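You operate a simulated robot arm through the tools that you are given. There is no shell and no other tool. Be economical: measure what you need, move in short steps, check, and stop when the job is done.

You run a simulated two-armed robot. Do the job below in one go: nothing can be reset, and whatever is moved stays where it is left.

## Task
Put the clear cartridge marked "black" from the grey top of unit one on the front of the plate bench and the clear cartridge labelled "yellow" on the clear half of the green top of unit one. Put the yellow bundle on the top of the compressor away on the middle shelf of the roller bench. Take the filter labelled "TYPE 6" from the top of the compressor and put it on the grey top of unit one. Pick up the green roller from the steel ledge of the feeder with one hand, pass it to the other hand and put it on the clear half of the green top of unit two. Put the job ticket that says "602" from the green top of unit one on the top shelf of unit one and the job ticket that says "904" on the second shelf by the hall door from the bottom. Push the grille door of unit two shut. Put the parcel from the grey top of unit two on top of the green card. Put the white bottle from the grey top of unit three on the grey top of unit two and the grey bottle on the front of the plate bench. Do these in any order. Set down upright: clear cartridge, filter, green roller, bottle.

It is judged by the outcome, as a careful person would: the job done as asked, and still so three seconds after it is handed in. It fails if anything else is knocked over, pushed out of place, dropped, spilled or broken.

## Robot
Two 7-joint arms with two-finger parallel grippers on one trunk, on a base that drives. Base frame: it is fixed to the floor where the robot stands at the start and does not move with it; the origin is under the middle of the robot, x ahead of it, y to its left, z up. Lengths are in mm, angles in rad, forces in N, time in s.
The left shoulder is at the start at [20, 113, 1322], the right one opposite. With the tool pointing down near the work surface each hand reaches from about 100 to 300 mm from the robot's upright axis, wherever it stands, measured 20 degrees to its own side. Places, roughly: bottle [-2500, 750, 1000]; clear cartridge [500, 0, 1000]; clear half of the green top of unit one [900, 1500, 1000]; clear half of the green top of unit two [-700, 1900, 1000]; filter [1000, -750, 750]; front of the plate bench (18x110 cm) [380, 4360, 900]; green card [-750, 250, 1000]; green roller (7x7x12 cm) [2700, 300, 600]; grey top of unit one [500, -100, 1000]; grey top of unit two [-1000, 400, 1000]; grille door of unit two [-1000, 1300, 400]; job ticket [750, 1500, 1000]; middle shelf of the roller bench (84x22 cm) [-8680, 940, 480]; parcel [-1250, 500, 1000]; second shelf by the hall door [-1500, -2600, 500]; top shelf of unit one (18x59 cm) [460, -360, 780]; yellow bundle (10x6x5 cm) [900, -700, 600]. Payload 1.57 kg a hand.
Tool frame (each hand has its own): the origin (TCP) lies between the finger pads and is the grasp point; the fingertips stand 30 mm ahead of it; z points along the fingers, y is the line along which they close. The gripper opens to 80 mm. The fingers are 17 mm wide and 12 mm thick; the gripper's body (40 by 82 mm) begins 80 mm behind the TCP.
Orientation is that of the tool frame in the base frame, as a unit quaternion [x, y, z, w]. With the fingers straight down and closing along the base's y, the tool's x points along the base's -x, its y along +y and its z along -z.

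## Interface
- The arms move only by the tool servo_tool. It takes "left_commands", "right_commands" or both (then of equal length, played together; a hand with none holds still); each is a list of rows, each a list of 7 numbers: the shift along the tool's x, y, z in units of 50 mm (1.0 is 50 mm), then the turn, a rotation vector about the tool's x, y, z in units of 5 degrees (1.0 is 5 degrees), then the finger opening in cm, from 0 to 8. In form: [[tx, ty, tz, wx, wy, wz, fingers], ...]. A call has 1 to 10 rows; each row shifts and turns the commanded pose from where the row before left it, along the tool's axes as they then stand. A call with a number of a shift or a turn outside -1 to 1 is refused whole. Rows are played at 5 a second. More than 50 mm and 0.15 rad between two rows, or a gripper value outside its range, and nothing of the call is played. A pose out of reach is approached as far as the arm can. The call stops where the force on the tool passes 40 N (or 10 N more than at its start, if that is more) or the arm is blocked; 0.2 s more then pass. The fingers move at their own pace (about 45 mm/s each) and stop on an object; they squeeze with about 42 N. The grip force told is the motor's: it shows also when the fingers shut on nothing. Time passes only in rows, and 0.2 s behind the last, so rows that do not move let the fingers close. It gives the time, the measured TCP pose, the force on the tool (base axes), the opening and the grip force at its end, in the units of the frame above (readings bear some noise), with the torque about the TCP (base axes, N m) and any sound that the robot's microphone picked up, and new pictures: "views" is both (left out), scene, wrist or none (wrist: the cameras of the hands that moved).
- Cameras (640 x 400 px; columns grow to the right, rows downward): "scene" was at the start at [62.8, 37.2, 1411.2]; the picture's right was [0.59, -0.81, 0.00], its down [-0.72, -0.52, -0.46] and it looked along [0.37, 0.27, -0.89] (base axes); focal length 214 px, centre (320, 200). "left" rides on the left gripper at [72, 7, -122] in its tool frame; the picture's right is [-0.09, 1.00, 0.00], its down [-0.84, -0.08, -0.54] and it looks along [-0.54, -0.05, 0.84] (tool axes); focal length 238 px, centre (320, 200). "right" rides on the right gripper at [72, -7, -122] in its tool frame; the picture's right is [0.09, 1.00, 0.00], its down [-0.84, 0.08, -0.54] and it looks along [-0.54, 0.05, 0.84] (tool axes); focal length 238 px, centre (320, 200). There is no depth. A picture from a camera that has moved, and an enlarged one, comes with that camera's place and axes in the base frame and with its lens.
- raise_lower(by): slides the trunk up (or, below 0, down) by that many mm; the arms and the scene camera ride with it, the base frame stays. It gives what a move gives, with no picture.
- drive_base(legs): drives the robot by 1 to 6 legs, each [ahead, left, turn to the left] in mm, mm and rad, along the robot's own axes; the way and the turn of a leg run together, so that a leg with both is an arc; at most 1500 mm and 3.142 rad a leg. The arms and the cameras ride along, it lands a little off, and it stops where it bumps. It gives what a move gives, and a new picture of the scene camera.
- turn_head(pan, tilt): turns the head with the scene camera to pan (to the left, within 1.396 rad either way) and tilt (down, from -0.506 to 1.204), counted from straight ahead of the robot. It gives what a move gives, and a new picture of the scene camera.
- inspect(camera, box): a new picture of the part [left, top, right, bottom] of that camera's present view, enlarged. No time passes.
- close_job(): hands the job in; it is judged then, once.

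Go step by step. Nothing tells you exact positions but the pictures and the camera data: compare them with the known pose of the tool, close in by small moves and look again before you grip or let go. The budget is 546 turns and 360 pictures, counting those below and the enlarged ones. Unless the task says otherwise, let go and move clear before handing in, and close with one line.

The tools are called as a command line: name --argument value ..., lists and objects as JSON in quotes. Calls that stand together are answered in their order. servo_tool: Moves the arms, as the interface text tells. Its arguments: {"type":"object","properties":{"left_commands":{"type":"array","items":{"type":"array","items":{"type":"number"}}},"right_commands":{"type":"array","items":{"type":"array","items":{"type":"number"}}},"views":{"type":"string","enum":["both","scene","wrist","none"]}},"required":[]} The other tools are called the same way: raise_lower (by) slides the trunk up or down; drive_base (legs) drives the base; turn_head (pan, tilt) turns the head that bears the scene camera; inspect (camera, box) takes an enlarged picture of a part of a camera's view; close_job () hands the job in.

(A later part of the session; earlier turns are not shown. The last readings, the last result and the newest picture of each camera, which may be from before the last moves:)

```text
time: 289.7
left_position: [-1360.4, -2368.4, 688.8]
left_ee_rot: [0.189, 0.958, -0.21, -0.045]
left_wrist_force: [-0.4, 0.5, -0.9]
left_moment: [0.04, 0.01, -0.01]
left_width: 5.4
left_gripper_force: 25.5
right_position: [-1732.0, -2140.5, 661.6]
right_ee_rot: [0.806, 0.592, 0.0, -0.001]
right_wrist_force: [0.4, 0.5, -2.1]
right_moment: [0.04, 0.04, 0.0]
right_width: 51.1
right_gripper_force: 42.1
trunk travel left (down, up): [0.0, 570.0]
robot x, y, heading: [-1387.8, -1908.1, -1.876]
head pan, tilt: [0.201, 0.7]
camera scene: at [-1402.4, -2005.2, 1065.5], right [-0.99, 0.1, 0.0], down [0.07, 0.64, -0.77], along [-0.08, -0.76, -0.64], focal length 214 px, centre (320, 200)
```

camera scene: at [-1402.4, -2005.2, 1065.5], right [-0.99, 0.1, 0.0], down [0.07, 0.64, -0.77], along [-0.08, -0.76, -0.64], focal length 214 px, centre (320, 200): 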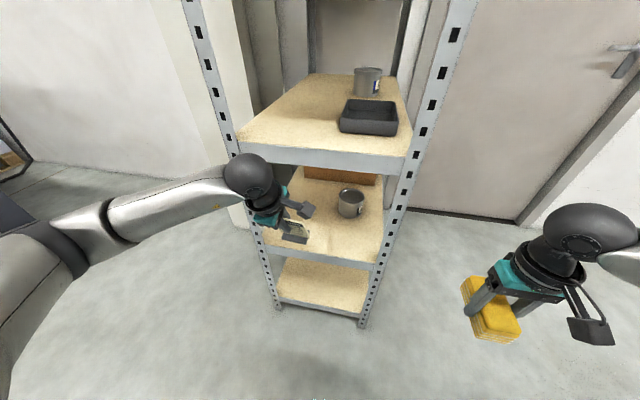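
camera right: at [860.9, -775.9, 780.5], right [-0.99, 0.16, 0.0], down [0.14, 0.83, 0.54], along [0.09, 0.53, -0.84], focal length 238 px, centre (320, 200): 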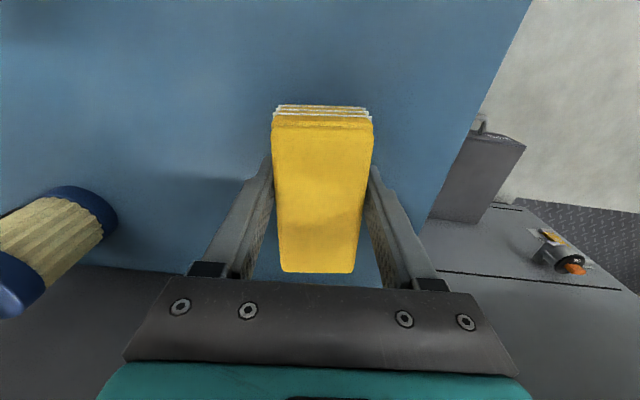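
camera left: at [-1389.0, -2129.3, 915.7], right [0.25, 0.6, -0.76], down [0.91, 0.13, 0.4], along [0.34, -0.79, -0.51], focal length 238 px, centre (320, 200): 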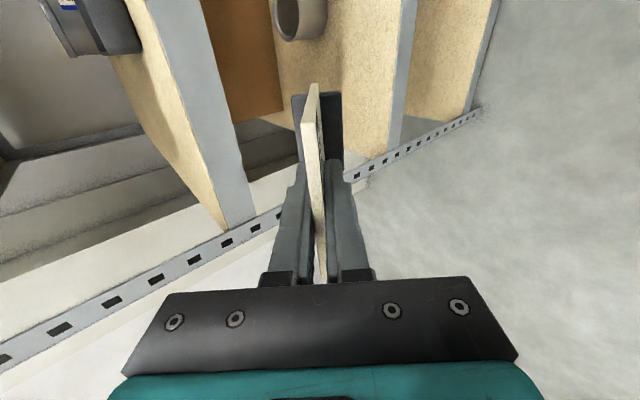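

servo_tool --left_commands '[[0, -0.725, 0.338, 0, 0, 0, 0], [0, -0.725, 0.338, 0, 0, 0, 0], [0, 0.3, 0.63, 0, 0, 0, 0]]' --views "both"

```text
time: 290.5
left_position: [-1390.7, -2442.6, 655.4]
left_ee_rot: [0.189, 0.958, -0.209, -0.043]
left_wrist_force: [-0.3, 0.5, 0.0]
left_moment: [0.04, 0.04, -0.02]
left_width: 5.6
left_gripper_force: 25.5
right_position: [-1731.9, -2140.1, 661.5]
right_ee_rot: [0.806, 0.592, 0.0, -0.001]
right_wrist_force: [0.2, -0.4, -2.1]
right_moment: [0.01, -0.02, -0.02]
right_width: 51.3
right_gripper_force: 42.4
trunk travel left (down, up): [0.0, 570.0]
robot x, y, heading: [-1392.5, -1911.1, -1.875]
head pan, tilt: [0.201, 0.7]
camera scene: at [-1402.3, -2004.9, 1065.5], right [-0.99, 0.1, 0.0], down [0.07, 0.64, -0.77], along [-0.08, -0.76, -0.64], focal length 214 px, centre (320, 200)
camera left: at [-1435.4, -2361.1, 764.5], right [0.43, 0.8, -0.42], down [0.84, -0.18, 0.52], along [0.34, -0.57, -0.75], focal length 238 px, centre (320, 200)
```

scene: 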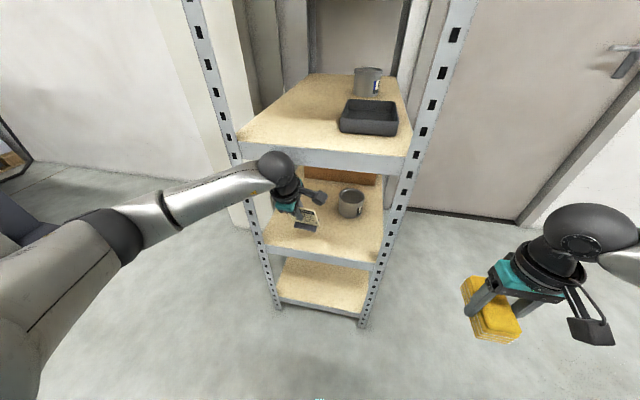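
left: 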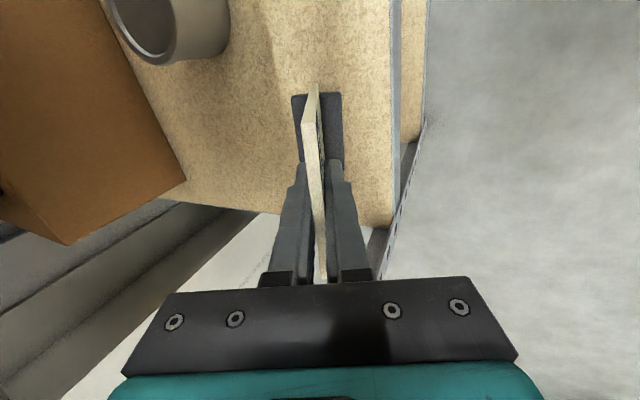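

servo_tool --left_commands '[[0, -0.27, 0.13, 0, 0, 0, 0], [0, 0.1, 0.22, 0, 0, 0, 0], [0, 0.034, 0.073, 0, 0, 0, 0], [0, 0.034, 0.073, 0, 0, 0, 0], [0, 0.034, 0.073, 0, 0, 0, 0], [0, 0.034, 0.073, 0, 0, 0, 0], [0, 0.034, 0.073, 0, 0, 0, 0], [0, 0.034, 0.073, 0, 0, 0, 0], [0, 0.034, 0.073, 0, 0, 0, 0], [0, 0.034, 0.073, 0, 0, 0, 0]]' --views "wrist"

```text
time: 292.7
left_position: [-1396.4, -2453.9, 610.9]
left_ee_rot: [0.189, 0.958, -0.209, -0.044]
left_wrist_force: [-0.7, 0.4, -1.1]
left_moment: [0.05, -0.01, -0.01]
left_width: 5.5
left_gripper_force: 25.9
right_position: [-1732.8, -2140.3, 661.5]
right_ee_rot: [0.806, 0.592, 0.0, -0.001]
right_wrist_force: [0.2, 0.0, -2.3]
right_moment: [-0.01, -0.01, 0.02]
right_width: 51.1
right_gripper_force: 42.1
trunk travel left (down, up): [0.0, 570.0]
robot x, y, heading: [-1394.3, -1915.3, -1.877]
head pan, tilt: [0.201, 0.7]
camera left: at [-1440.0, -2374.2, 719.4], right [0.43, 0.8, -0.42], down [0.84, -0.18, 0.52], along [0.34, -0.57, -0.75], focal length 238 px, centre (320, 200)
```

left: 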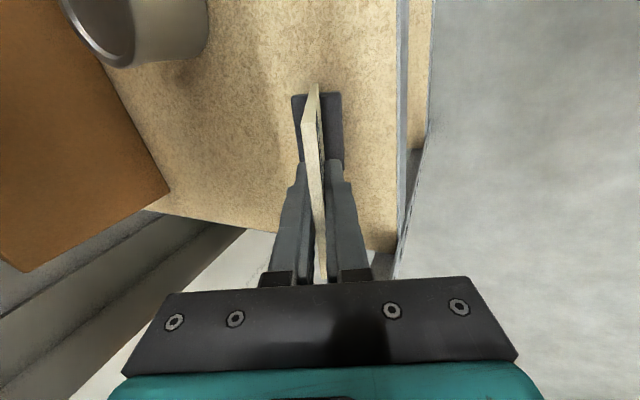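

servo_tool --left_commands '[[0, 0.034, 0.073, 0, 0, 0, 0], [0, 0.034, 0.073, 0, 0, 0, 0], [0, 0.034, 0.073, 0, 0, 0, 0], [0, 0.034, 0.073, 0, 0, 0, 0], [0, 0.034, 0.073, 0, 0, 0, 0], [0, 0.034, 0.073, 0, 0, 0, 0], [0, 0.034, 0.073, 0, 0, 0, 0], [0, 0.034, 0.073, 0, 0, 0, 0], [0, 0.034, 0.073, 0, 0, 0, 0], [0, 0.034, 0.073, 0, 0, 0, 0]]' --views "wrist"

```text
time: 294.4
left_position: [-1398.3, -2459.2, 590.5]
left_ee_rot: [0.189, 0.956, -0.219, -0.049]
left_wrist_force: [-1.8, -0.8, 6.1]
left_moment: [-0.29, -0.02, -0.04]
left_width: 5.4
left_gripper_force: 26.2
right_position: [-1733.3, -2139.9, 661.8]
right_ee_rot: [0.806, 0.592, -0.001, -0.001]
right_wrist_force: [-0.4, 0.0, -2.5]
right_moment: [0.01, -0.01, 0.0]
right_width: 51.3
right_gripper_force: 41.9
trunk travel left (down, up): [0.0, 570.0]
robot x, y, heading: [-1392.3, -1909.8, -1.876]
head pan, tilt: [0.201, 0.7]
stopped in row 8 (left hand): the force on the tool passed its limit at 44 N (the readings are from after the stop); the commanded pose is now the measured one
camera left: at [-1441.3, -2377.6, 698.8], right [0.42, 0.8, -0.44], down [0.84, -0.17, 0.51], along [0.34, -0.58, -0.74], focal length 238 px, centre (320, 200)
```

left: 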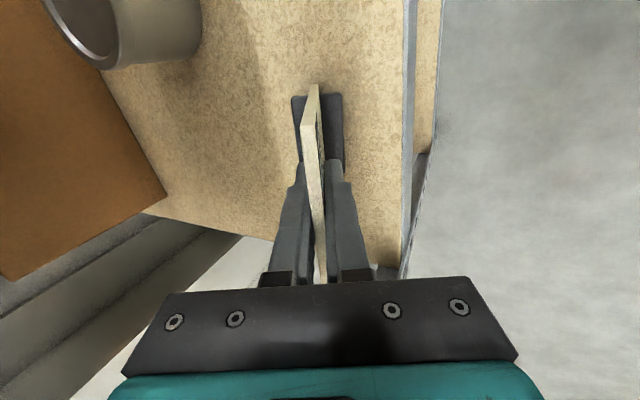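

The foot's edge touches the shelf. I open the fingers only slightly to see how the ticket settles.

servo_tool --left_commands '[[0, 0, 0, 0, 0, 0, 0.9], [0, 0, 0, 0, 0, 0, 1.5], [0, 0, 0, 0, 0, 0, 1.5], [0, 0, 0, 0, 0, 0, 1.5]]' --views "both"

```text
time: 295.4
left_position: [-1397.8, -2458.7, 588.2]
left_ee_rot: [0.188, 0.957, -0.216, -0.047]
left_wrist_force: [0.3, -0.2, 0.2]
left_moment: [-0.01, -0.02, 0.02]
left_width: 15.3
left_gripper_force: 0.1
right_position: [-1732.8, -2139.6, 662.0]
right_ee_rot: [0.806, 0.592, -0.001, -0.001]
right_wrist_force: [0.2, -0.3, -0.9]
right_moment: [0.03, -0.04, 0.0]
right_width: 51.0
right_gripper_force: 41.6
trunk travel left (down, up): [0.0, 570.0]
robot x, y, heading: [-1392.4, -1913.1, -1.87]
head pan, tilt: [0.201, 0.7]
camera scene: at [-1402.2, -2005.0, 1065.5], right [-0.99, 0.1, 0.0], down [0.07, 0.64, -0.76], along [-0.08, -0.76, -0.64], focal length 214 px, centre (320, 200)
camera left: at [-1440.9, -2376.8, 696.7], right [0.42, 0.8, -0.43], down [0.84, -0.17, 0.52], along [0.34, -0.58, -0.74], focal length 238 px, centre (320, 200)
```

scene: 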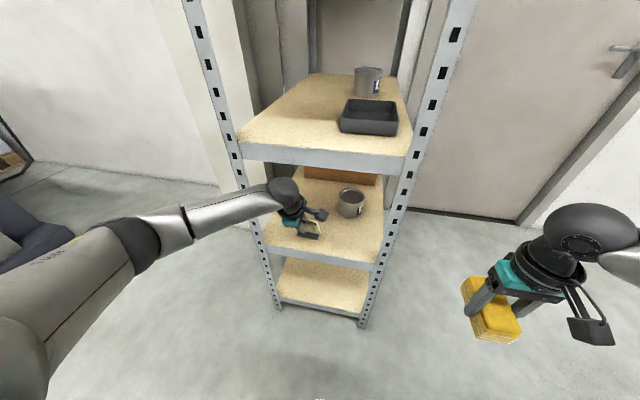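
left: 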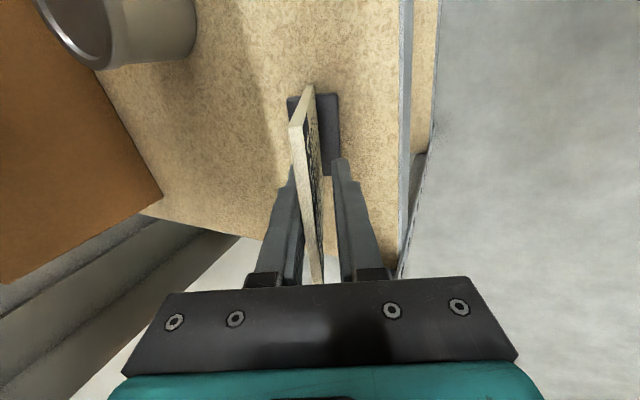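

It tips toward upright by itself. I open further.

servo_tool --left_commands '[[0, 0, 0, 0, 0, 0, 2.5], [0, 0, 0, 0, 0, 0, 4], [0, 0, 0, 0, 0, 0, 6], [0, 0, 0, 0, 0, 0, 8], [0, 0, 0, 0, 0, 0, 8]]' --views "wrist"

```text
time: 296.6
left_position: [-1396.5, -2459.0, 588.3]
left_ee_rot: [0.187, 0.957, -0.216, -0.047]
left_wrist_force: [0.5, -0.2, 1.1]
left_moment: [-0.02, -0.01, 0.01]
left_width: 80.3
left_gripper_force: 0.1
right_position: [-1732.3, -2140.6, 662.0]
right_ee_rot: [0.806, 0.592, -0.001, -0.001]
right_wrist_force: [1.1, 0.1, -1.6]
right_moment: [0.02, 0.01, -0.01]
right_width: 51.0
right_gripper_force: 41.4
trunk travel left (down, up): [0.0, 570.0]
robot x, y, heading: [-1395.1, -1912.4, -1.875]
head pan, tilt: [0.201, 0.7]
camera left: at [-1440.9, -2376.8, 696.7], right [0.42, 0.8, -0.43], down [0.84, -0.17, 0.51], along [0.34, -0.58, -0.74], focal length 238 px, centre (320, 200)
```

left: 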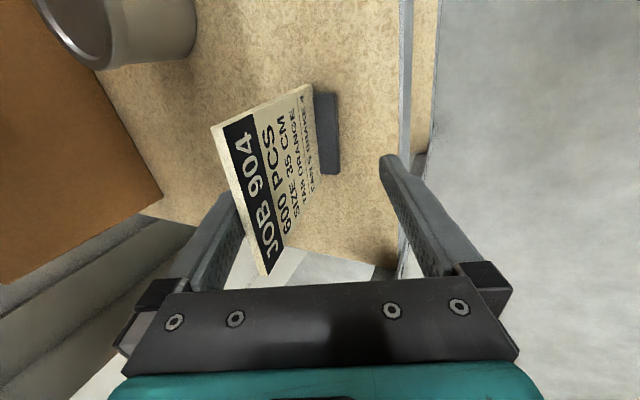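

servo_tool --left_commands '[[0, 0, -0.5, 0, 0, 0, 8], [0, 0, -0.5, 0, 0, 0, 8]]' --views "wrist"

```text
time: 297.2
left_position: [-1386.9, -2436.0, 633.0]
left_ee_rot: [0.188, 0.957, -0.215, -0.046]
left_wrist_force: [0.1, -0.5, 0.1]
left_moment: [-0.04, -0.01, -0.04]
left_width: 80.0
left_gripper_force: 0.1
right_position: [-1732.1, -2139.8, 661.6]
right_ee_rot: [0.806, 0.592, 0.0, -0.001]
right_wrist_force: [1.0, -0.1, -2.3]
right_moment: [0.0, 0.0, 0.05]
right_width: 51.1
right_gripper_force: 41.5
trunk travel left (down, up): [0.0, 570.0]
robot x, y, heading: [-1395.3, -1910.0, -1.874]
head pan, tilt: [0.201, 0.7]
camera left: at [-1431.2, -2356.6, 741.9], right [0.42, 0.8, -0.43], down [0.84, -0.17, 0.51], along [0.34, -0.58, -0.74], focal length 238 px, centre (320, 200)
```

left: 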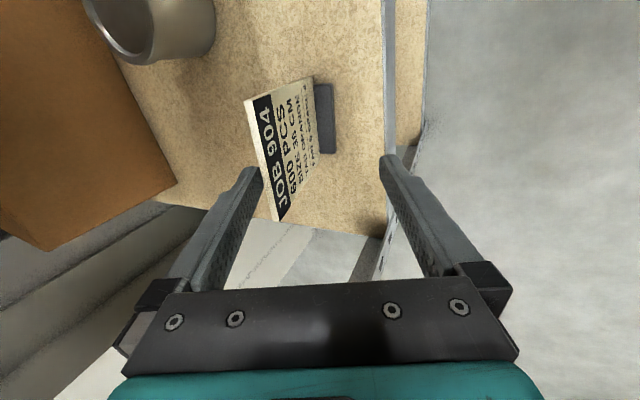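

servo_tool --left_commands '[[0, 0, -1, 0, 0, 0, 8], [0, 0, -1, 0, 0, 0, 8], [0, 0.9, -0.42, 0, 0, 0, 8], [0, 0.9, -0.42, 0, 0, 0, 8], [0, 0.9, -0.42, 0, 0, 0, 8]]' --views "scene"

inspect --camera "scene" --box '[220, 140, 420, 280]'

```text
time: 298.4
left_position: [-1322.4, -2284.5, 721.3]
left_ee_rot: [0.187, 0.957, -0.215, -0.046]
left_wrist_force: [-0.1, -0.1, -0.1]
left_moment: [0.0, 0.01, 0.0]
left_width: 79.8
left_gripper_force: 0.0
left hand out of reach, approached as far as the arm can: row 5
right_position: [-1732.4, -2140.7, 661.2]
right_ee_rot: [0.806, 0.592, 0.0, 0.0]
right_wrist_force: [0.0, 0.6, -2.2]
right_moment: [-0.01, -0.01, 0.02]
right_width: 51.3
right_gripper_force: 42.5
trunk travel left (down, up): [0.0, 570.0]
robot x, y, heading: [-1392.1, -1911.4, -1.876]
head pan, tilt: [0.201, 0.7]
camera scene: at [-1402.4, -2005.2, 1065.4], right [-0.99, 0.1, 0.0], down [0.07, 0.64, -0.76], along [-0.08, -0.76, -0.64], focal length 214 px, centre (320, 200)
```

scene: 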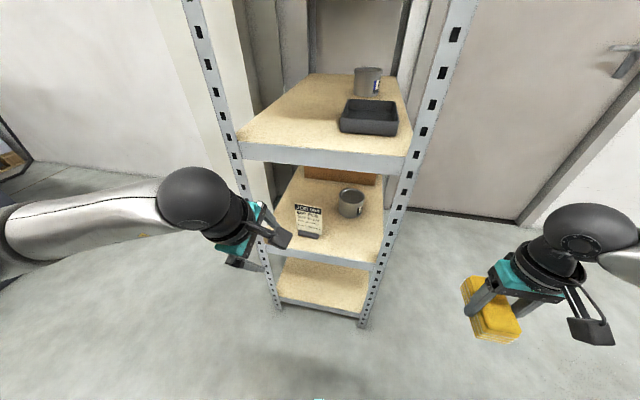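

```text
2.86 times, centred on (320, 210) of scene
camera zoom: at [-1402.4, -2005.2, 1065.4], right [-0.99, 0.1, 0.0], down [0.07, 0.64, -0.76], along [-0.08, -0.76, -0.64], focal length 613 px, centre (320, 171)
```

zoom: 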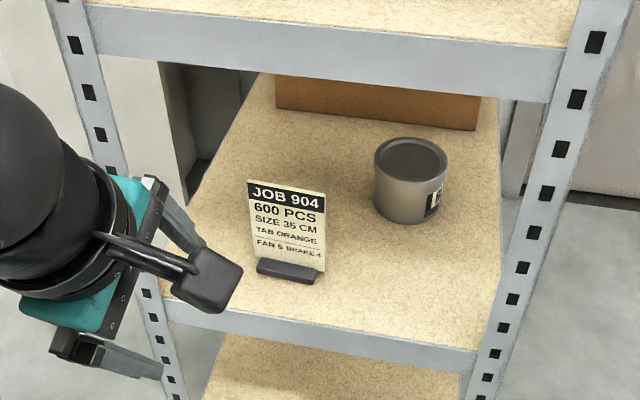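

904 stands on the second shelf. Now I back off, straighten the left hand, raise the trunk and look toward the roller bench far to the -x side.

drive_base --legs '[[-350, 0, 0], [0, 0, -1.64]]'

raise_lower --by 300

servo_tool --left_commands '[[0, 0, 0, -1, 0, 0, 8], [0, 0, 0, -1, 0, 0, 8], [0, 0, 0, -1, 0, 0, 8], [0, 0, 0, -1, 0, 0, 8], [0, 0, 0, -1, 0, 0, 8], [0, 0, 0, 0, 0, 1, 8], [0, 0, 0, 0, 0, 1, 8], [0, 0, 0, 0, 0, 1, 8], [0, 0, 0, 0, 0, 1, 8], [0, 0, 0, 0, 0, 1, 8]]' --views "none"

servo_tool --left_commands '[[0, 0, 0, 0, 0, 1, 8], [0, 0, 0, 0, 0, 1, 8], [0, 0, 0, 0, 0, 1, 8], [0, 0, 0, 0, 0, 1, 8], [0, 0, 0, 0, 0, 1, 8], [0, 0, 0, 0, 0, 1, 8], [0, 0, 0, 0, 0, 1, 8], [0, 0, 0, 0, 0, 1, 8], [0, 0, 0, 0, 0, 1, 8], [0, 0, 0, 0, 0, 1, 8]]' --views "none"

turn_head --pan 0.0 --tilt 0.3

```text
time: 304.7
left_position: [-1663.5, -1612.7, 722.3]
left_ee_rot: [0.833, 0.507, -0.111, -0.191]
left_wrist_force: [0.2, 0.5, -0.8]
left_moment: [-0.01, 0.0, -0.01]
left_width: 80.1
left_gripper_force: 0.0
right_position: [-1484.4, -1217.5, 662.0]
right_ee_rot: [0.981, -0.195, 0.001, -0.001]
right_wrist_force: [0.3, 0.5, -1.7]
right_moment: [0.0, 0.0, -0.02]
right_width: 51.3
right_gripper_force: 41.7
trunk travel left (down, up): [0.0, 570.0]
robot x, y, heading: [-1285.1, -1578.6, 2.752]
head pan, tilt: [0.201, 0.7]
camera scene: at [-1377.4, -1557.1, 1065.5], right [0.19, 0.98, 0.0], down [0.63, -0.12, -0.76], along [-0.75, 0.15, -0.64], focal length 214 px, centre (320, 200)
```

scene: 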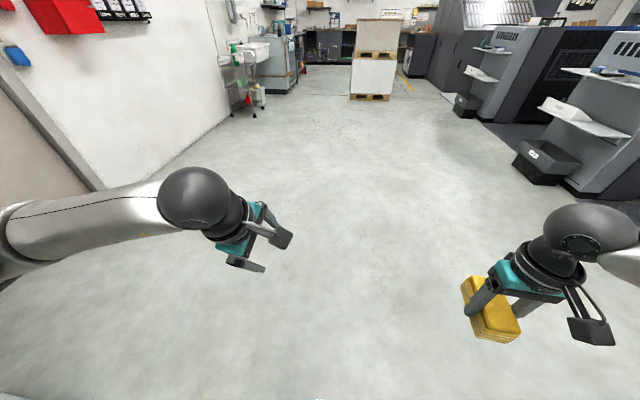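

```text
time: 307.7
left_position: [-1664.3, -1612.3, 1021.3]
left_ee_rot: [0.834, 0.507, -0.11, -0.19]
left_wrist_force: [0.4, -0.7, -0.4]
left_moment: [-0.02, -0.02, 0.01]
left_width: 80.1
left_gripper_force: 0.1
right_position: [-1484.6, -1216.6, 962.7]
right_ee_rot: [0.981, -0.195, 0.0, -0.001]
right_wrist_force: [0.2, 0.2, -0.9]
right_moment: [-0.01, -0.03, -0.02]
right_width: 51.2
right_gripper_force: 41.7
trunk travel left (down, up): [-300.0, 270.0]
robot x, y, heading: [-1284.6, -1579.4, 2.753]
head pan, tilt: [0.201, 0.7]
```

```text
time: 309.9
left_position: [-1663.6, -1612.9, 1023.9]
left_ee_rot: [0.947, 0.321, 0.001, -0.006]
left_wrist_force: [0.2, 0.8, 0.1]
left_moment: [-0.01, -0.01, -0.04]
left_width: 79.8
left_gripper_force: 0.0
right_position: [-1484.1, -1216.3, 962.4]
right_ee_rot: [0.981, -0.195, 0.0, -0.001]
right_wrist_force: [-0.2, 0.9, -1.5]
right_moment: [0.03, 0.01, -0.04]
right_width: 51.0
right_gripper_force: 42.8
trunk travel left (down, up): [-300.0, 270.0]
robot x, y, heading: [-1288.9, -1577.6, 2.748]
head pan, tilt: [0.201, 0.7]
```

```text
time: 312.1
left_position: [-1663.7, -1613.4, 1022.7]
left_ee_rot: [0.994, -0.11, -0.003, -0.005]
left_wrist_force: [0.0, 0.5, 0.1]
left_moment: [0.0, 0.0, -0.02]
left_width: 80.1
left_gripper_force: 0.1
right_position: [-1484.8, -1217.8, 962.8]
right_ee_rot: [0.981, -0.195, 0.0, -0.001]
right_wrist_force: [-0.7, 0.2, -1.8]
right_moment: [0.0, 0.0, -0.02]
right_width: 51.2
right_gripper_force: 41.9
trunk travel left (down, up): [-300.0, 270.0]
robot x, y, heading: [-1285.3, -1575.6, 2.745]
head pan, tilt: [0.201, 0.7]
```

```text
time: 312.9
left_position: [-1664.1, -1614.1, 1022.5]
left_ee_rot: [0.994, -0.108, -0.002, -0.005]
left_wrist_force: [-0.2, -1.0, -0.1]
left_moment: [-0.04, 0.01, 0.06]
left_width: 79.8
left_gripper_force: 0.1
right_position: [-1484.8, -1215.8, 961.7]
right_ee_rot: [0.981, -0.195, -0.001, -0.001]
right_wrist_force: [0.2, -0.3, -1.6]
right_moment: [0.0, 0.0, -0.04]
right_width: 51.2
right_gripper_force: 41.5
trunk travel left (down, up): [-300.0, 270.0]
robot x, y, heading: [-1289.6, -1577.0, 2.749]
head pan, tilt: [0.0, 0.3]
camera scene: at [-1380.3, -1537.6, 1401.5], right [0.38, 0.92, 0.0], down [0.27, -0.11, -0.95], along [-0.88, 0.37, -0.3], focal length 214 px, centre (320, 200)
```

scene: 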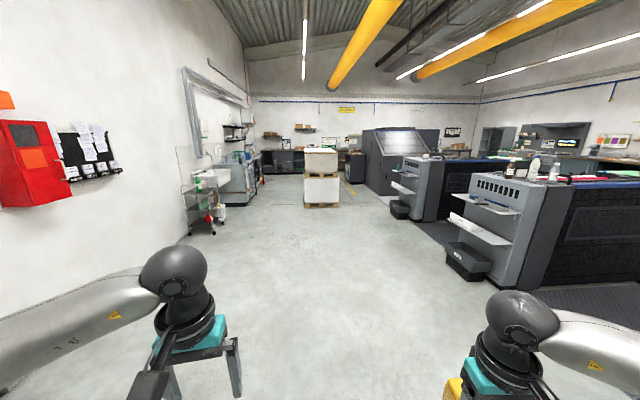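

inspect --camera "scene" --box '[240, 100, 400, 220]'

```text
3.33 times, centred on (320, 160) of scene
camera zoom: at [-1380.3, -1537.6, 1401.5], right [0.38, 0.92, 0.0], down [0.27, -0.11, -0.95], along [-0.88, 0.37, -0.3], focal length 715 px, centre (320, 333)
```

zoom: 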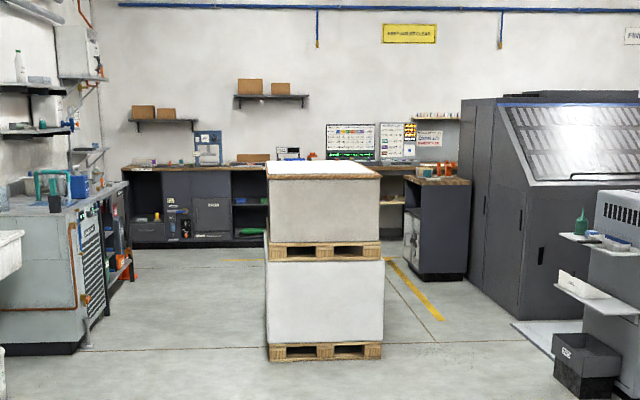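

The roller bench is along the far wall behind a pallet stack; I'll pass the stack on its left.

drive_base --legs '[[1400, 425, 0], [1400, 425, 0]]'

```text
time: 327.0
left_position: [-4565.6, -1333.6, 1022.3]
left_ee_rot: [0.994, -0.111, -0.002, -0.005]
left_wrist_force: [0.3, 0.8, 0.6]
left_moment: [0.01, -0.02, -0.03]
left_width: 80.1
left_gripper_force: 0.0
right_position: [-4384.6, -937.4, 963.4]
right_ee_rot: [0.98, -0.198, 0.0, -0.002]
right_wrist_force: [-1.1, -0.6, -1.4]
right_moment: [-0.02, -0.03, -0.02]
right_width: 51.0
right_gripper_force: 41.4
trunk travel left (down, up): [-300.0, 270.0]
robot x, y, heading: [-4186.3, -1300.3, 2.744]
head pan, tilt: [0.0, 0.3]
camera scene: at [-4281.8, -1258.8, 1401.6], right [0.39, 0.92, 0.0], down [0.27, -0.11, -0.96], along [-0.88, 0.37, -0.3], focal length 214 px, centre (320, 200)
```

scene: 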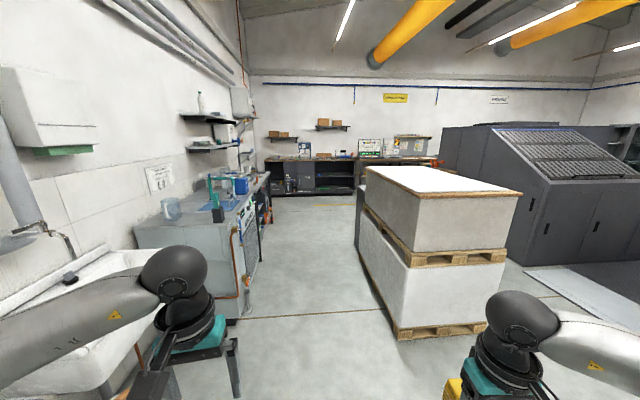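

drive_base --legs '[[0, 0, 0.04], [1400, 0, 0], [1300, 0, 0], [700, -400, 0]]'

turn_head --pan 0.0 --tilt 0.5

```text
time: 344.4
left_position: [-7663.8, 107.3, 1023.5]
left_ee_rot: [0.998, -0.061, -0.003, -0.005]
left_wrist_force: [1.5, -0.1, -0.8]
left_moment: [0.01, -0.01, -0.02]
left_width: 80.0
left_gripper_force: 0.1
right_position: [-7521.6, 519.3, 961.2]
right_ee_rot: [0.989, -0.149, 0.0, -0.002]
right_wrist_force: [-0.4, -0.2, -1.9]
right_moment: [-0.02, 0.0, -0.02]
right_width: 51.3
right_gripper_force: 41.7
trunk travel left (down, up): [-300.0, 270.0]
robot x, y, heading: [-7288.1, 179.4, 2.842]
head pan, tilt: [0.0, 0.3]
camera scene: at [-7388.0, 210.1, 1401.6], right [0.29, 0.96, 0.0], down [0.28, -0.09, -0.96], along [-0.91, 0.28, -0.3], focal length 214 px, centre (320, 200)
```

scene: 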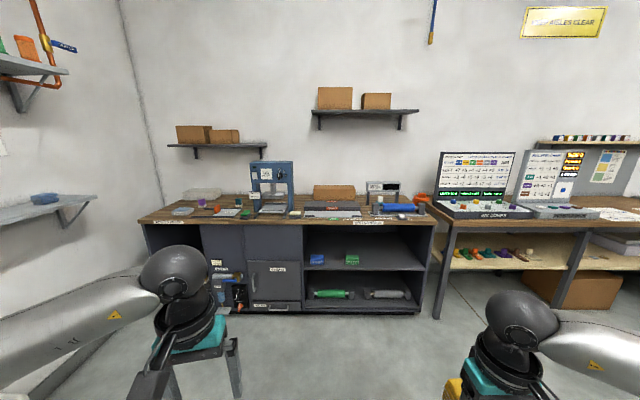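

```text
time: 345.2
left_position: [-7663.1, 107.8, 1023.2]
left_ee_rot: [0.998, -0.061, -0.003, -0.005]
left_wrist_force: [0.2, 0.2, 1.2]
left_moment: [0.01, -0.02, 0.0]
left_width: 79.6
left_gripper_force: 0.1
right_position: [-7522.1, 519.2, 962.1]
right_ee_rot: [0.989, -0.149, 0.0, -0.001]
right_wrist_force: [0.2, 0.0, -0.8]
right_moment: [0.01, 0.03, 0.04]
right_width: 51.3
right_gripper_force: 42.1
trunk travel left (down, up): [-300.0, 270.0]
robot x, y, heading: [-7286.3, 180.8, 2.845]
head pan, tilt: [0.0, 0.499]
camera scene: at [-7385.5, 209.1, 1383.2], right [0.29, 0.96, 0.0], down [0.46, -0.14, -0.88], along [-0.84, 0.26, -0.48], focal length 214 px, centre (320, 200)
```

scene: 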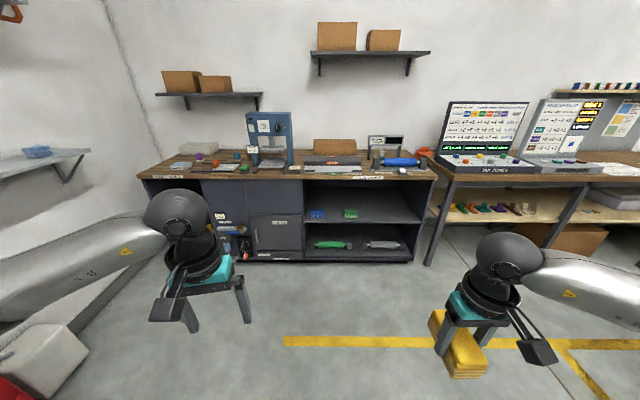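

The bench's open middle shelf holds blue and green bundles with free room to their right. I move up, lower the trunk, retract the left hand and pitch the right hand forward 45°.

drive_base --legs '[[700, -200, 0]]'

servo_tool --left_commands '[[0.9, 0, 0, 0, 0, 0, 4], [0.9, 0, 0, 0, 0, 0, 4], [0.9, 0, 0, 0, 0, 0, 4], [0.6, 0, 0, 0, 0, 0, 4], [0, 0, 0, 0, 0, 0, 4], [0, 0, 0, 0, 0, 0, 4], [0, 0, 0, 0, 0, 0, 4], [0, 0, 0, 0, 0, 0, 4], [0, 0, 0, 0, 0, 0, 4]]' --right_commands '[[0, 0, 0, 0, -1, 0, 0], [0, 0, 0, 0, -1, 0, 0], [0, 0, 0, 0, -1, 0, 0], [0, 0, 0, 0, -1, 0, 0], [0, 0, 0, 0, -1, 0, 0], [0, 0, 0, 0, -1, 0, 0], [0, 0, 0, 0, -1, 0, 0], [0, 0, 0, 0, -1, 0, 0], [0, 0, 0, 0, -1, 0, 0]]' --views "none"

raise_lower --by -300

turn_head --pan -0.2 --tilt 0.6

```text
time: 349.1
left_position: [-8275.6, 504.4, 1023.4]
left_ee_rot: [0.998, -0.061, -0.003, -0.005]
left_wrist_force: [0.7, -0.1, -0.2]
left_moment: [-0.03, 0.01, 0.02]
left_width: 80.1
left_gripper_force: 0.1
right_position: [-8135.0, 916.0, 961.3]
right_ee_rot: [0.989, -0.148, 0.001, -0.001]
right_wrist_force: [-0.1, 0.3, -2.2]
right_moment: [0.0, -0.02, -0.04]
right_width: 51.3
right_gripper_force: 42.4
trunk travel left (down, up): [-300.0, 270.0]
robot x, y, heading: [-7903.3, 578.1, 2.839]
head pan, tilt: [0.0, 0.499]
camera scene: at [-7997.8, 606.0, 1383.1], right [0.29, 0.96, 0.0], down [0.46, -0.14, -0.88], along [-0.84, 0.26, -0.48], focal length 214 px, centre (320, 200)
```

scene: 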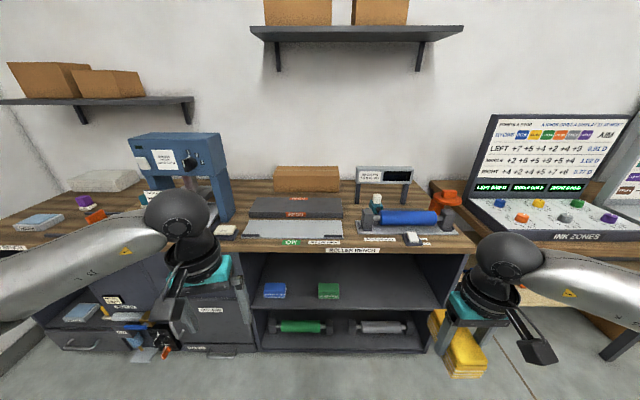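

```text
time: 351.1
left_position: [-8180.1, 508.7, 1020.5]
left_ee_rot: [0.998, -0.061, -0.001, -0.005]
left_wrist_force: [0.2, 0.0, -0.2]
left_moment: [-0.02, -0.02, 0.03]
left_width: 40.0
left_gripper_force: 0.0
left hand out of reach, approached as far as the arm can: row 2, 3, 4
right_position: [-8138.1, 919.8, 958.0]
right_ee_rot: [0.93, -0.139, -0.338, -0.05]
right_wrist_force: [-1.2, -0.7, -1.2]
right_moment: [0.01, -0.02, 0.0]
right_width: 51.1
right_gripper_force: 42.2
right hand out of reach, approached as far as the arm can: row 8, 9
trunk travel left (down, up): [-300.0, 270.0]
robot x, y, heading: [-7906.6, 578.4, 2.847]
head pan, tilt: [0.0, 0.499]
```

```text
time: 354.1
left_position: [-8182.3, 508.7, 721.4]
left_ee_rot: [0.998, -0.061, -0.001, -0.006]
left_wrist_force: [-1.1, -0.4, 0.4]
left_moment: [0.03, -0.03, -0.01]
left_width: 40.0
left_gripper_force: 0.1
right_position: [-8138.1, 918.2, 658.1]
right_ee_rot: [0.929, -0.14, -0.338, -0.052]
right_wrist_force: [0.6, 0.2, -2.2]
right_moment: [-0.03, -0.02, -0.02]
right_width: 51.3
right_gripper_force: 42.1
trunk travel left (down, up): [0.0, 570.0]
robot x, y, heading: [-7899.8, 575.6, 2.849]
head pan, tilt: [0.0, 0.499]
```

```text
time: 354.9
left_position: [-8180.5, 508.6, 719.2]
left_ee_rot: [0.998, -0.061, -0.001, -0.006]
left_wrist_force: [-0.4, 0.4, 1.4]
left_moment: [0.0, -0.04, 0.05]
left_width: 40.1
left_gripper_force: 0.1
right_position: [-8138.4, 920.4, 657.7]
right_ee_rot: [0.93, -0.139, -0.337, -0.051]
right_wrist_force: [0.5, 0.4, -1.8]
right_moment: [-0.02, -0.05, -0.03]
right_width: 51.0
right_gripper_force: 41.8
trunk travel left (down, up): [0.0, 570.0]
robot x, y, heading: [-7905.7, 576.3, 2.844]
head pan, tilt: [-0.201, 0.6]
camera scene: at [-7988.2, 621.3, 1074.1], right [0.48, 0.88, 0.0], down [0.5, -0.27, -0.83], along [-0.72, 0.39, -0.56], focal length 214 px, centre (320, 200)
```

scene: 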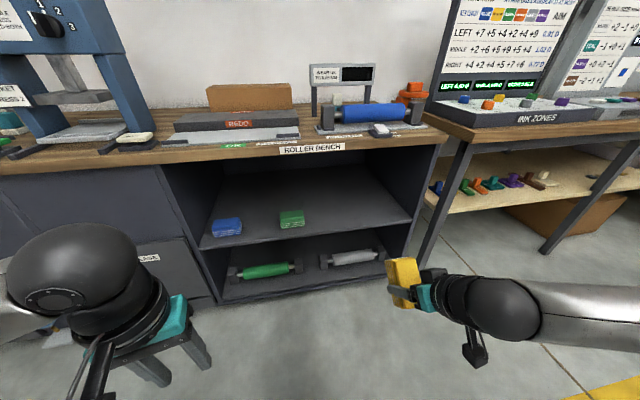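

drive_base --legs '[[330, -30, 0]]'

servo_tool --right_commands '[[-0.45, 0, 0.38, 0, 0, 0, 0], [-0.45, 0, 0.38, 0, 0, 0, 0]]' --views "both"

```text
time: 357.1
left_position: [-8488.2, 631.9, 720.4]
left_ee_rot: [0.998, -0.058, -0.002, -0.006]
left_wrist_force: [0.3, 0.5, -0.2]
left_moment: [0.0, 0.0, 0.0]
left_width: 39.9
left_gripper_force: 0.0
right_position: [-8447.6, 1043.7, 658.3]
right_ee_rot: [0.93, -0.136, -0.337, -0.05]
right_wrist_force: [-0.1, -0.1, -1.5]
right_moment: [-0.04, -0.03, 0.0]
right_width: 51.3
right_gripper_force: 41.9
trunk travel left (down, up): [0.0, 570.0]
robot x, y, heading: [-8209.1, 698.9, 2.85]
head pan, tilt: [-0.201, 0.6]
camera scene: at [-8295.6, 746.0, 1074.1], right [0.47, 0.88, 0.0], down [0.5, -0.27, -0.83], along [-0.73, 0.39, -0.56], focal length 214 px, centre (320, 200)
```

scene: 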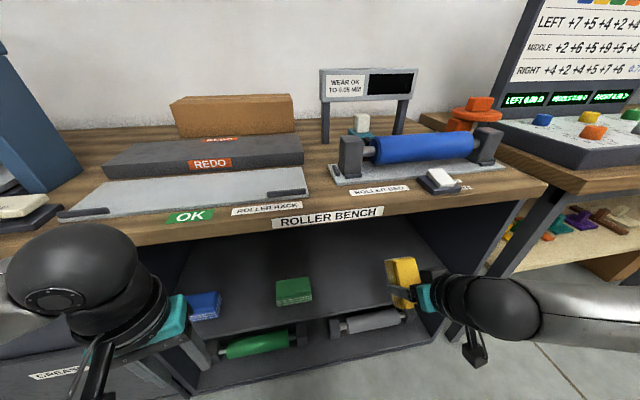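

```text
time: 357.7
left_position: [-8488.2, 632.0, 721.3]
left_ee_rot: [0.998, -0.058, -0.001, -0.005]
left_wrist_force: [-0.3, 0.0, -0.3]
left_moment: [0.01, 0.05, -0.01]
left_width: 40.0
left_gripper_force: 0.0
right_position: [-8504.1, 1061.6, 657.1]
right_ee_rot: [0.93, -0.135, -0.337, -0.05]
right_wrist_force: [-0.2, 0.2, -1.1]
right_moment: [-0.02, -0.04, 0.0]
right_width: 51.1
right_gripper_force: 41.3
trunk travel left (down, up): [0.0, 570.0]
robot x, y, heading: [-8208.2, 704.4, 2.852]
head pan, tilt: [-0.201, 0.6]
camera scene: at [-8295.6, 746.0, 1074.1], right [0.47, 0.88, 0.0], down [0.5, -0.27, -0.83], along [-0.73, 0.39, -0.56], focal length 214 px, centre (320, 200)
camera right: at [-8372.7, 1028.6, 703.9], right [-0.22, -0.97, -0.06], down [-0.3, 0.01, 0.95], along [-0.93, 0.23, -0.3], focal length 238 px, centre (320, 200)
```

scene: 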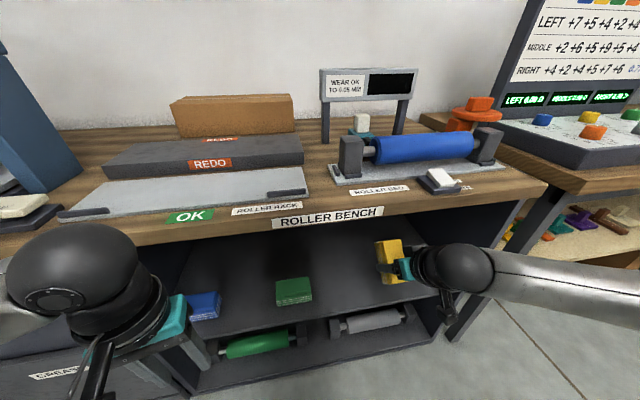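
right: 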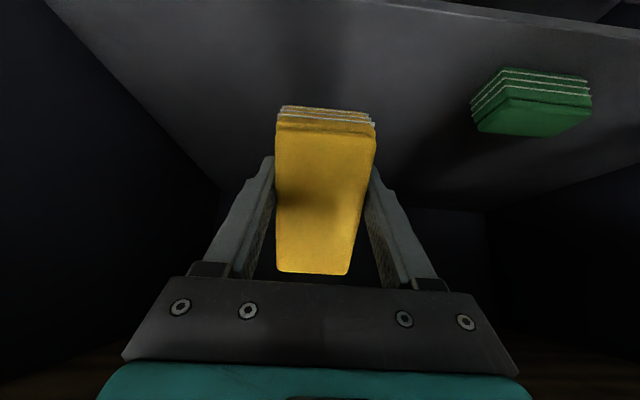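

servo_tool --right_commands '[[0.45, 0, 0.53, 0, 0, 0, 0], [0.45, 0, 0.53, 0, 0, 0, 0], [-0.75, 0, 0.63, 0, 0, 0, 0]]' --views "both"

```text
time: 358.5
left_position: [-8488.4, 631.7, 721.0]
left_ee_rot: [0.998, -0.059, -0.001, -0.005]
left_wrist_force: [0.5, 0.6, 0.3]
left_moment: [0.01, -0.02, 0.02]
left_width: 40.0
left_gripper_force: 0.0
right_position: [-8548.8, 1073.1, 587.6]
right_ee_rot: [0.93, -0.138, -0.337, -0.05]
right_wrist_force: [-0.8, -0.1, -0.9]
right_moment: [0.02, 0.0, 0.01]
right_width: 51.4
right_gripper_force: 41.9
trunk travel left (down, up): [0.0, 570.0]
robot x, y, heading: [-8208.8, 702.1, 2.853]
head pan, tilt: [-0.201, 0.6]
camera scene: at [-8295.4, 746.0, 1074.1], right [0.47, 0.88, 0.0], down [0.5, -0.27, -0.83], along [-0.73, 0.39, -0.56], focal length 214 px, centre (320, 200)
camera right: at [-8418.4, 1041.0, 635.1], right [-0.22, -0.97, -0.06], down [-0.3, 0.01, 0.95], along [-0.93, 0.23, -0.3], focal length 238 px, centre (320, 200)
```

scene: 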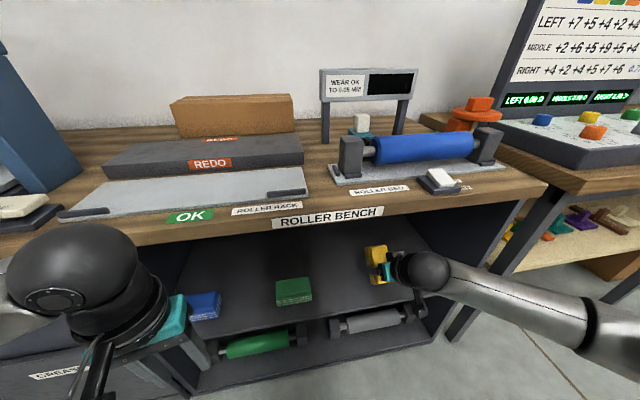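
right: 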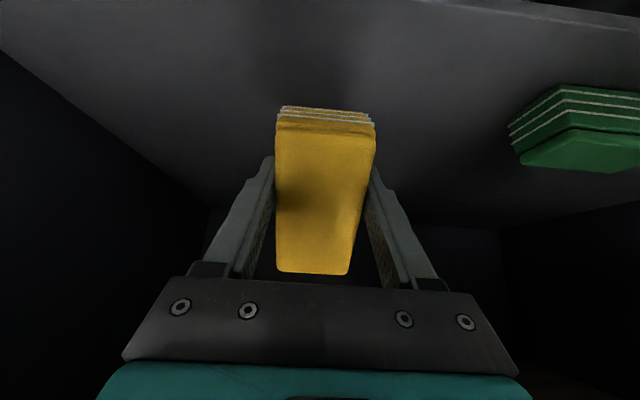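

servo_tool --right_commands '[[0.2, 0, 0.24, 0, 0, 0, 0], [0.1, 0, 0.12, 0, 0, 0, 0], [0.05, 0, 0.06, 0, 0, 0, 0], [0.05, 0, 0.06, 0, 0, 0, 0], [0.05, 0, 0.06, 0, 0, 0, 0], [0.05, 0, 0.06, 0, 0, 0, 0], [0.05, 0, 0.06, 0, 0, 0, 0], [0.05, 0, 0.06, 0, 0, 0, 0], [0.05, 0, 0.06, 0, 0, 0, 0], [0.05, 0, 0.06, 0, 0, 0, 0]]' --views "wrist"

```text
time: 360.7
left_position: [-8487.6, 631.6, 719.2]
left_ee_rot: [0.998, -0.058, -0.002, -0.005]
left_wrist_force: [0.0, 0.4, -0.1]
left_moment: [-0.03, 0.0, 0.02]
left_width: 40.1
left_gripper_force: 0.0
right_position: [-8550.8, 1074.3, 533.3]
right_ee_rot: [0.93, -0.137, -0.337, -0.05]
right_wrist_force: [0.2, 0.8, -1.6]
right_moment: [0.01, -0.04, -0.02]
right_width: 51.1
right_gripper_force: 42.6
trunk travel left (down, up): [0.0, 570.0]
robot x, y, heading: [-8208.2, 701.0, 2.847]
head pan, tilt: [-0.201, 0.6]
camera right: at [-8419.2, 1042.2, 579.8], right [-0.22, -0.97, -0.06], down [-0.3, 0.01, 0.95], along [-0.93, 0.23, -0.3], focal length 238 px, centre (320, 200)
```

right: 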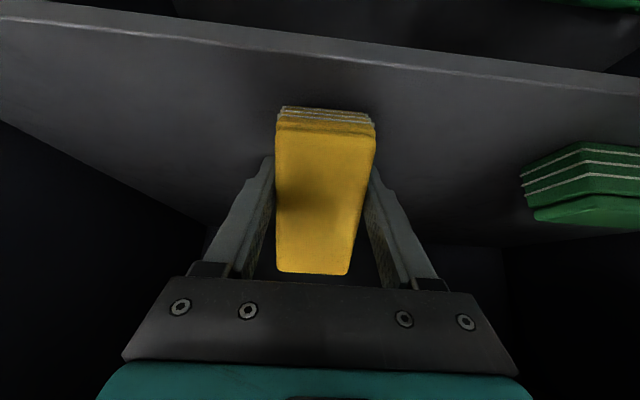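

servo_tool --right_commands '[[0.05, 0, 0.06, 0, 0, 0, 0], [0.05, 0, 0.06, 0, 0, 0, 0], [0.05, 0, 0.06, 0, 0, 0, 0], [0.05, 0, 0.06, 0, 0, 0, 0], [0.05, 0, 0.06, 0, 0, 0, 0], [0.05, 0, 0.06, 0, 0, 0, 0], [0.05, 0, 0.06, 0, 0, 0, 0], [0.05, 0, 0.06, 0, 0, 0, 0]]' --views "wrist"

```text
time: 361.8
left_position: [-8488.1, 632.1, 720.7]
left_ee_rot: [0.998, -0.058, -0.003, -0.005]
left_wrist_force: [0.5, -0.2, -1.1]
left_moment: [0.03, -0.01, 0.0]
left_width: 40.2
left_gripper_force: 0.1
right_position: [-8556.2, 1076.6, 524.1]
right_ee_rot: [0.926, -0.134, -0.35, -0.049]
right_wrist_force: [-2.0, -0.2, 5.8]
right_moment: [-0.09, 0.06, -0.01]
right_width: 51.5
right_gripper_force: 41.8
trunk travel left (down, up): [0.0, 570.0]
robot x, y, heading: [-8205.4, 704.2, 2.858]
head pan, tilt: [-0.201, 0.6]
stopped in row 5 (right hand): the force on the tool passed its limit at 42 N (the readings are from after the stop); the commanded pose is now the measured one
camera right: at [-8423.3, 1043.4, 567.5], right [-0.22, -0.97, -0.06], down [-0.28, 0.0, 0.96], along [-0.93, 0.23, -0.27], focal length 238 px, centre (320, 200)
```

right: 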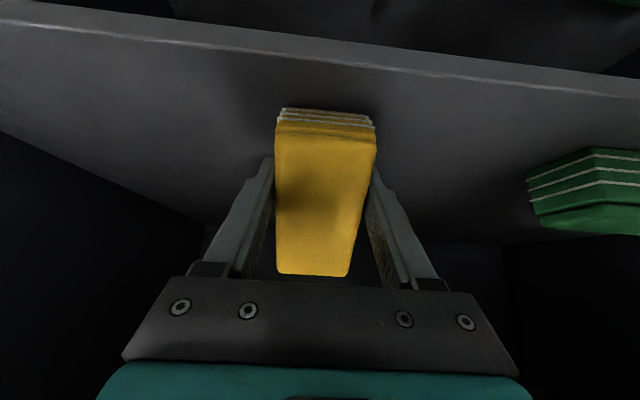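

servo_tool --right_commands '[[0, 0, 0, 0, 0, 0, 5.4], [0, 0, 0, 0, 0, 0, 5.8], [0, 0, 0, 0, 0, 0, 6.4], [0, 0, 0, 0, 0, 0, 7.5], [0, 0, 0, 0, 0, 0, 8]]' --views "wrist"

```text
time: 363.0
left_position: [-8487.7, 632.6, 720.4]
left_ee_rot: [0.998, -0.058, -0.001, -0.006]
left_wrist_force: [0.1, 0.5, 0.6]
left_moment: [0.01, 0.0, 0.03]
left_width: 40.1
left_gripper_force: 0.0
right_position: [-8555.1, 1075.3, 520.9]
right_ee_rot: [0.927, -0.135, -0.347, -0.049]
right_wrist_force: [0.2, -0.1, -0.2]
right_moment: [0.0, -0.04, 0.0]
right_width: 80.1
right_gripper_force: 0.0
trunk travel left (down, up): [0.0, 570.0]
robot x, y, heading: [-8207.3, 700.8, 2.842]
head pan, tilt: [-0.201, 0.6]
camera right: at [-8422.3, 1043.2, 566.4], right [-0.22, -0.97, -0.06], down [-0.29, 0.01, 0.96], along [-0.93, 0.23, -0.28], focal length 238 px, centre (320, 200)
```

right: 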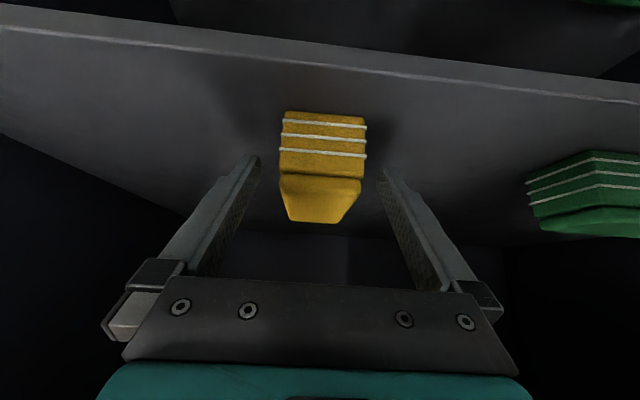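

servo_tool --right_commands '[[0, 0, -0.5, 0, 0, 0, 8], [0.75, 0, -0.63, 0, 0, 0, 8], [0.75, 0, -0.63, 0, 0, 0, 8], [0.75, 0, -0.63, 0, 0, 0, 8]]' --views "scene"

drive_base --legs '[[-500, 0, 0]]'

```text
time: 364.0
left_position: [-8487.6, 631.6, 720.2]
left_ee_rot: [0.998, -0.058, -0.002, -0.005]
left_wrist_force: [0.2, -0.6, 0.2]
left_moment: [0.0, 0.04, 0.01]
left_width: 39.9
left_gripper_force: 0.0
right_position: [-8411.9, 1034.4, 538.8]
right_ee_rot: [0.927, -0.134, -0.347, -0.047]
right_wrist_force: [-0.7, -0.2, -0.5]
right_moment: [0.02, 0.03, 0.0]
right_width: 80.3
right_gripper_force: 0.1
right hand out of reach, approached as far as the arm can: row 2
trunk travel left (down, up): [0.0, 570.0]
robot x, y, heading: [-8210.2, 700.4, 2.848]
head pan, tilt: [-0.201, 0.6]
camera scene: at [-8295.6, 746.0, 1074.1], right [0.47, 0.88, 0.0], down [0.5, -0.27, -0.83], along [-0.73, 0.39, -0.56], focal length 214 px, centre (320, 200)
```

scene: 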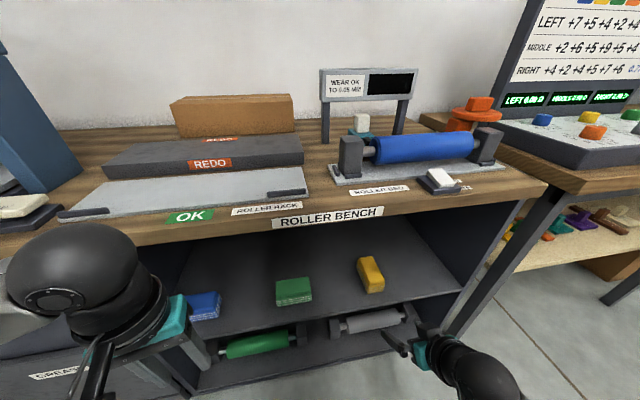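

```text
time: 367.0
left_position: [-8007.3, 487.0, 720.6]
left_ee_rot: [0.998, -0.06, -0.001, -0.005]
left_wrist_force: [0.3, -0.3, 0.3]
left_moment: [0.01, -0.01, 0.02]
left_width: 40.1
left_gripper_force: 0.1
right_position: [-7927.7, 890.4, 538.7]
right_ee_rot: [0.927, -0.137, -0.345, -0.049]
right_wrist_force: [0.0, -0.8, -0.1]
right_moment: [0.0, 0.02, -0.03]
right_width: 79.9
right_gripper_force: 0.1
trunk travel left (down, up): [0.0, 570.0]
robot x, y, heading: [-7727.6, 556.2, 2.847]
head pan, tilt: [-0.201, 0.6]
camera scene: at [-7814.7, 600.3, 1074.1], right [0.48, 0.88, 0.0], down [0.5, -0.27, -0.83], along [-0.72, 0.39, -0.56], focal length 214 px, centre (320, 200)
```

scene: 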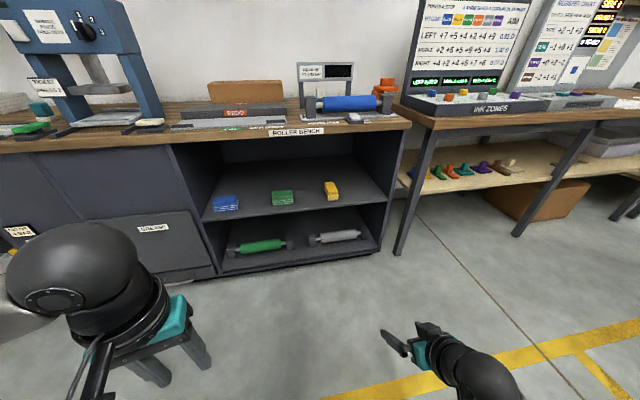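

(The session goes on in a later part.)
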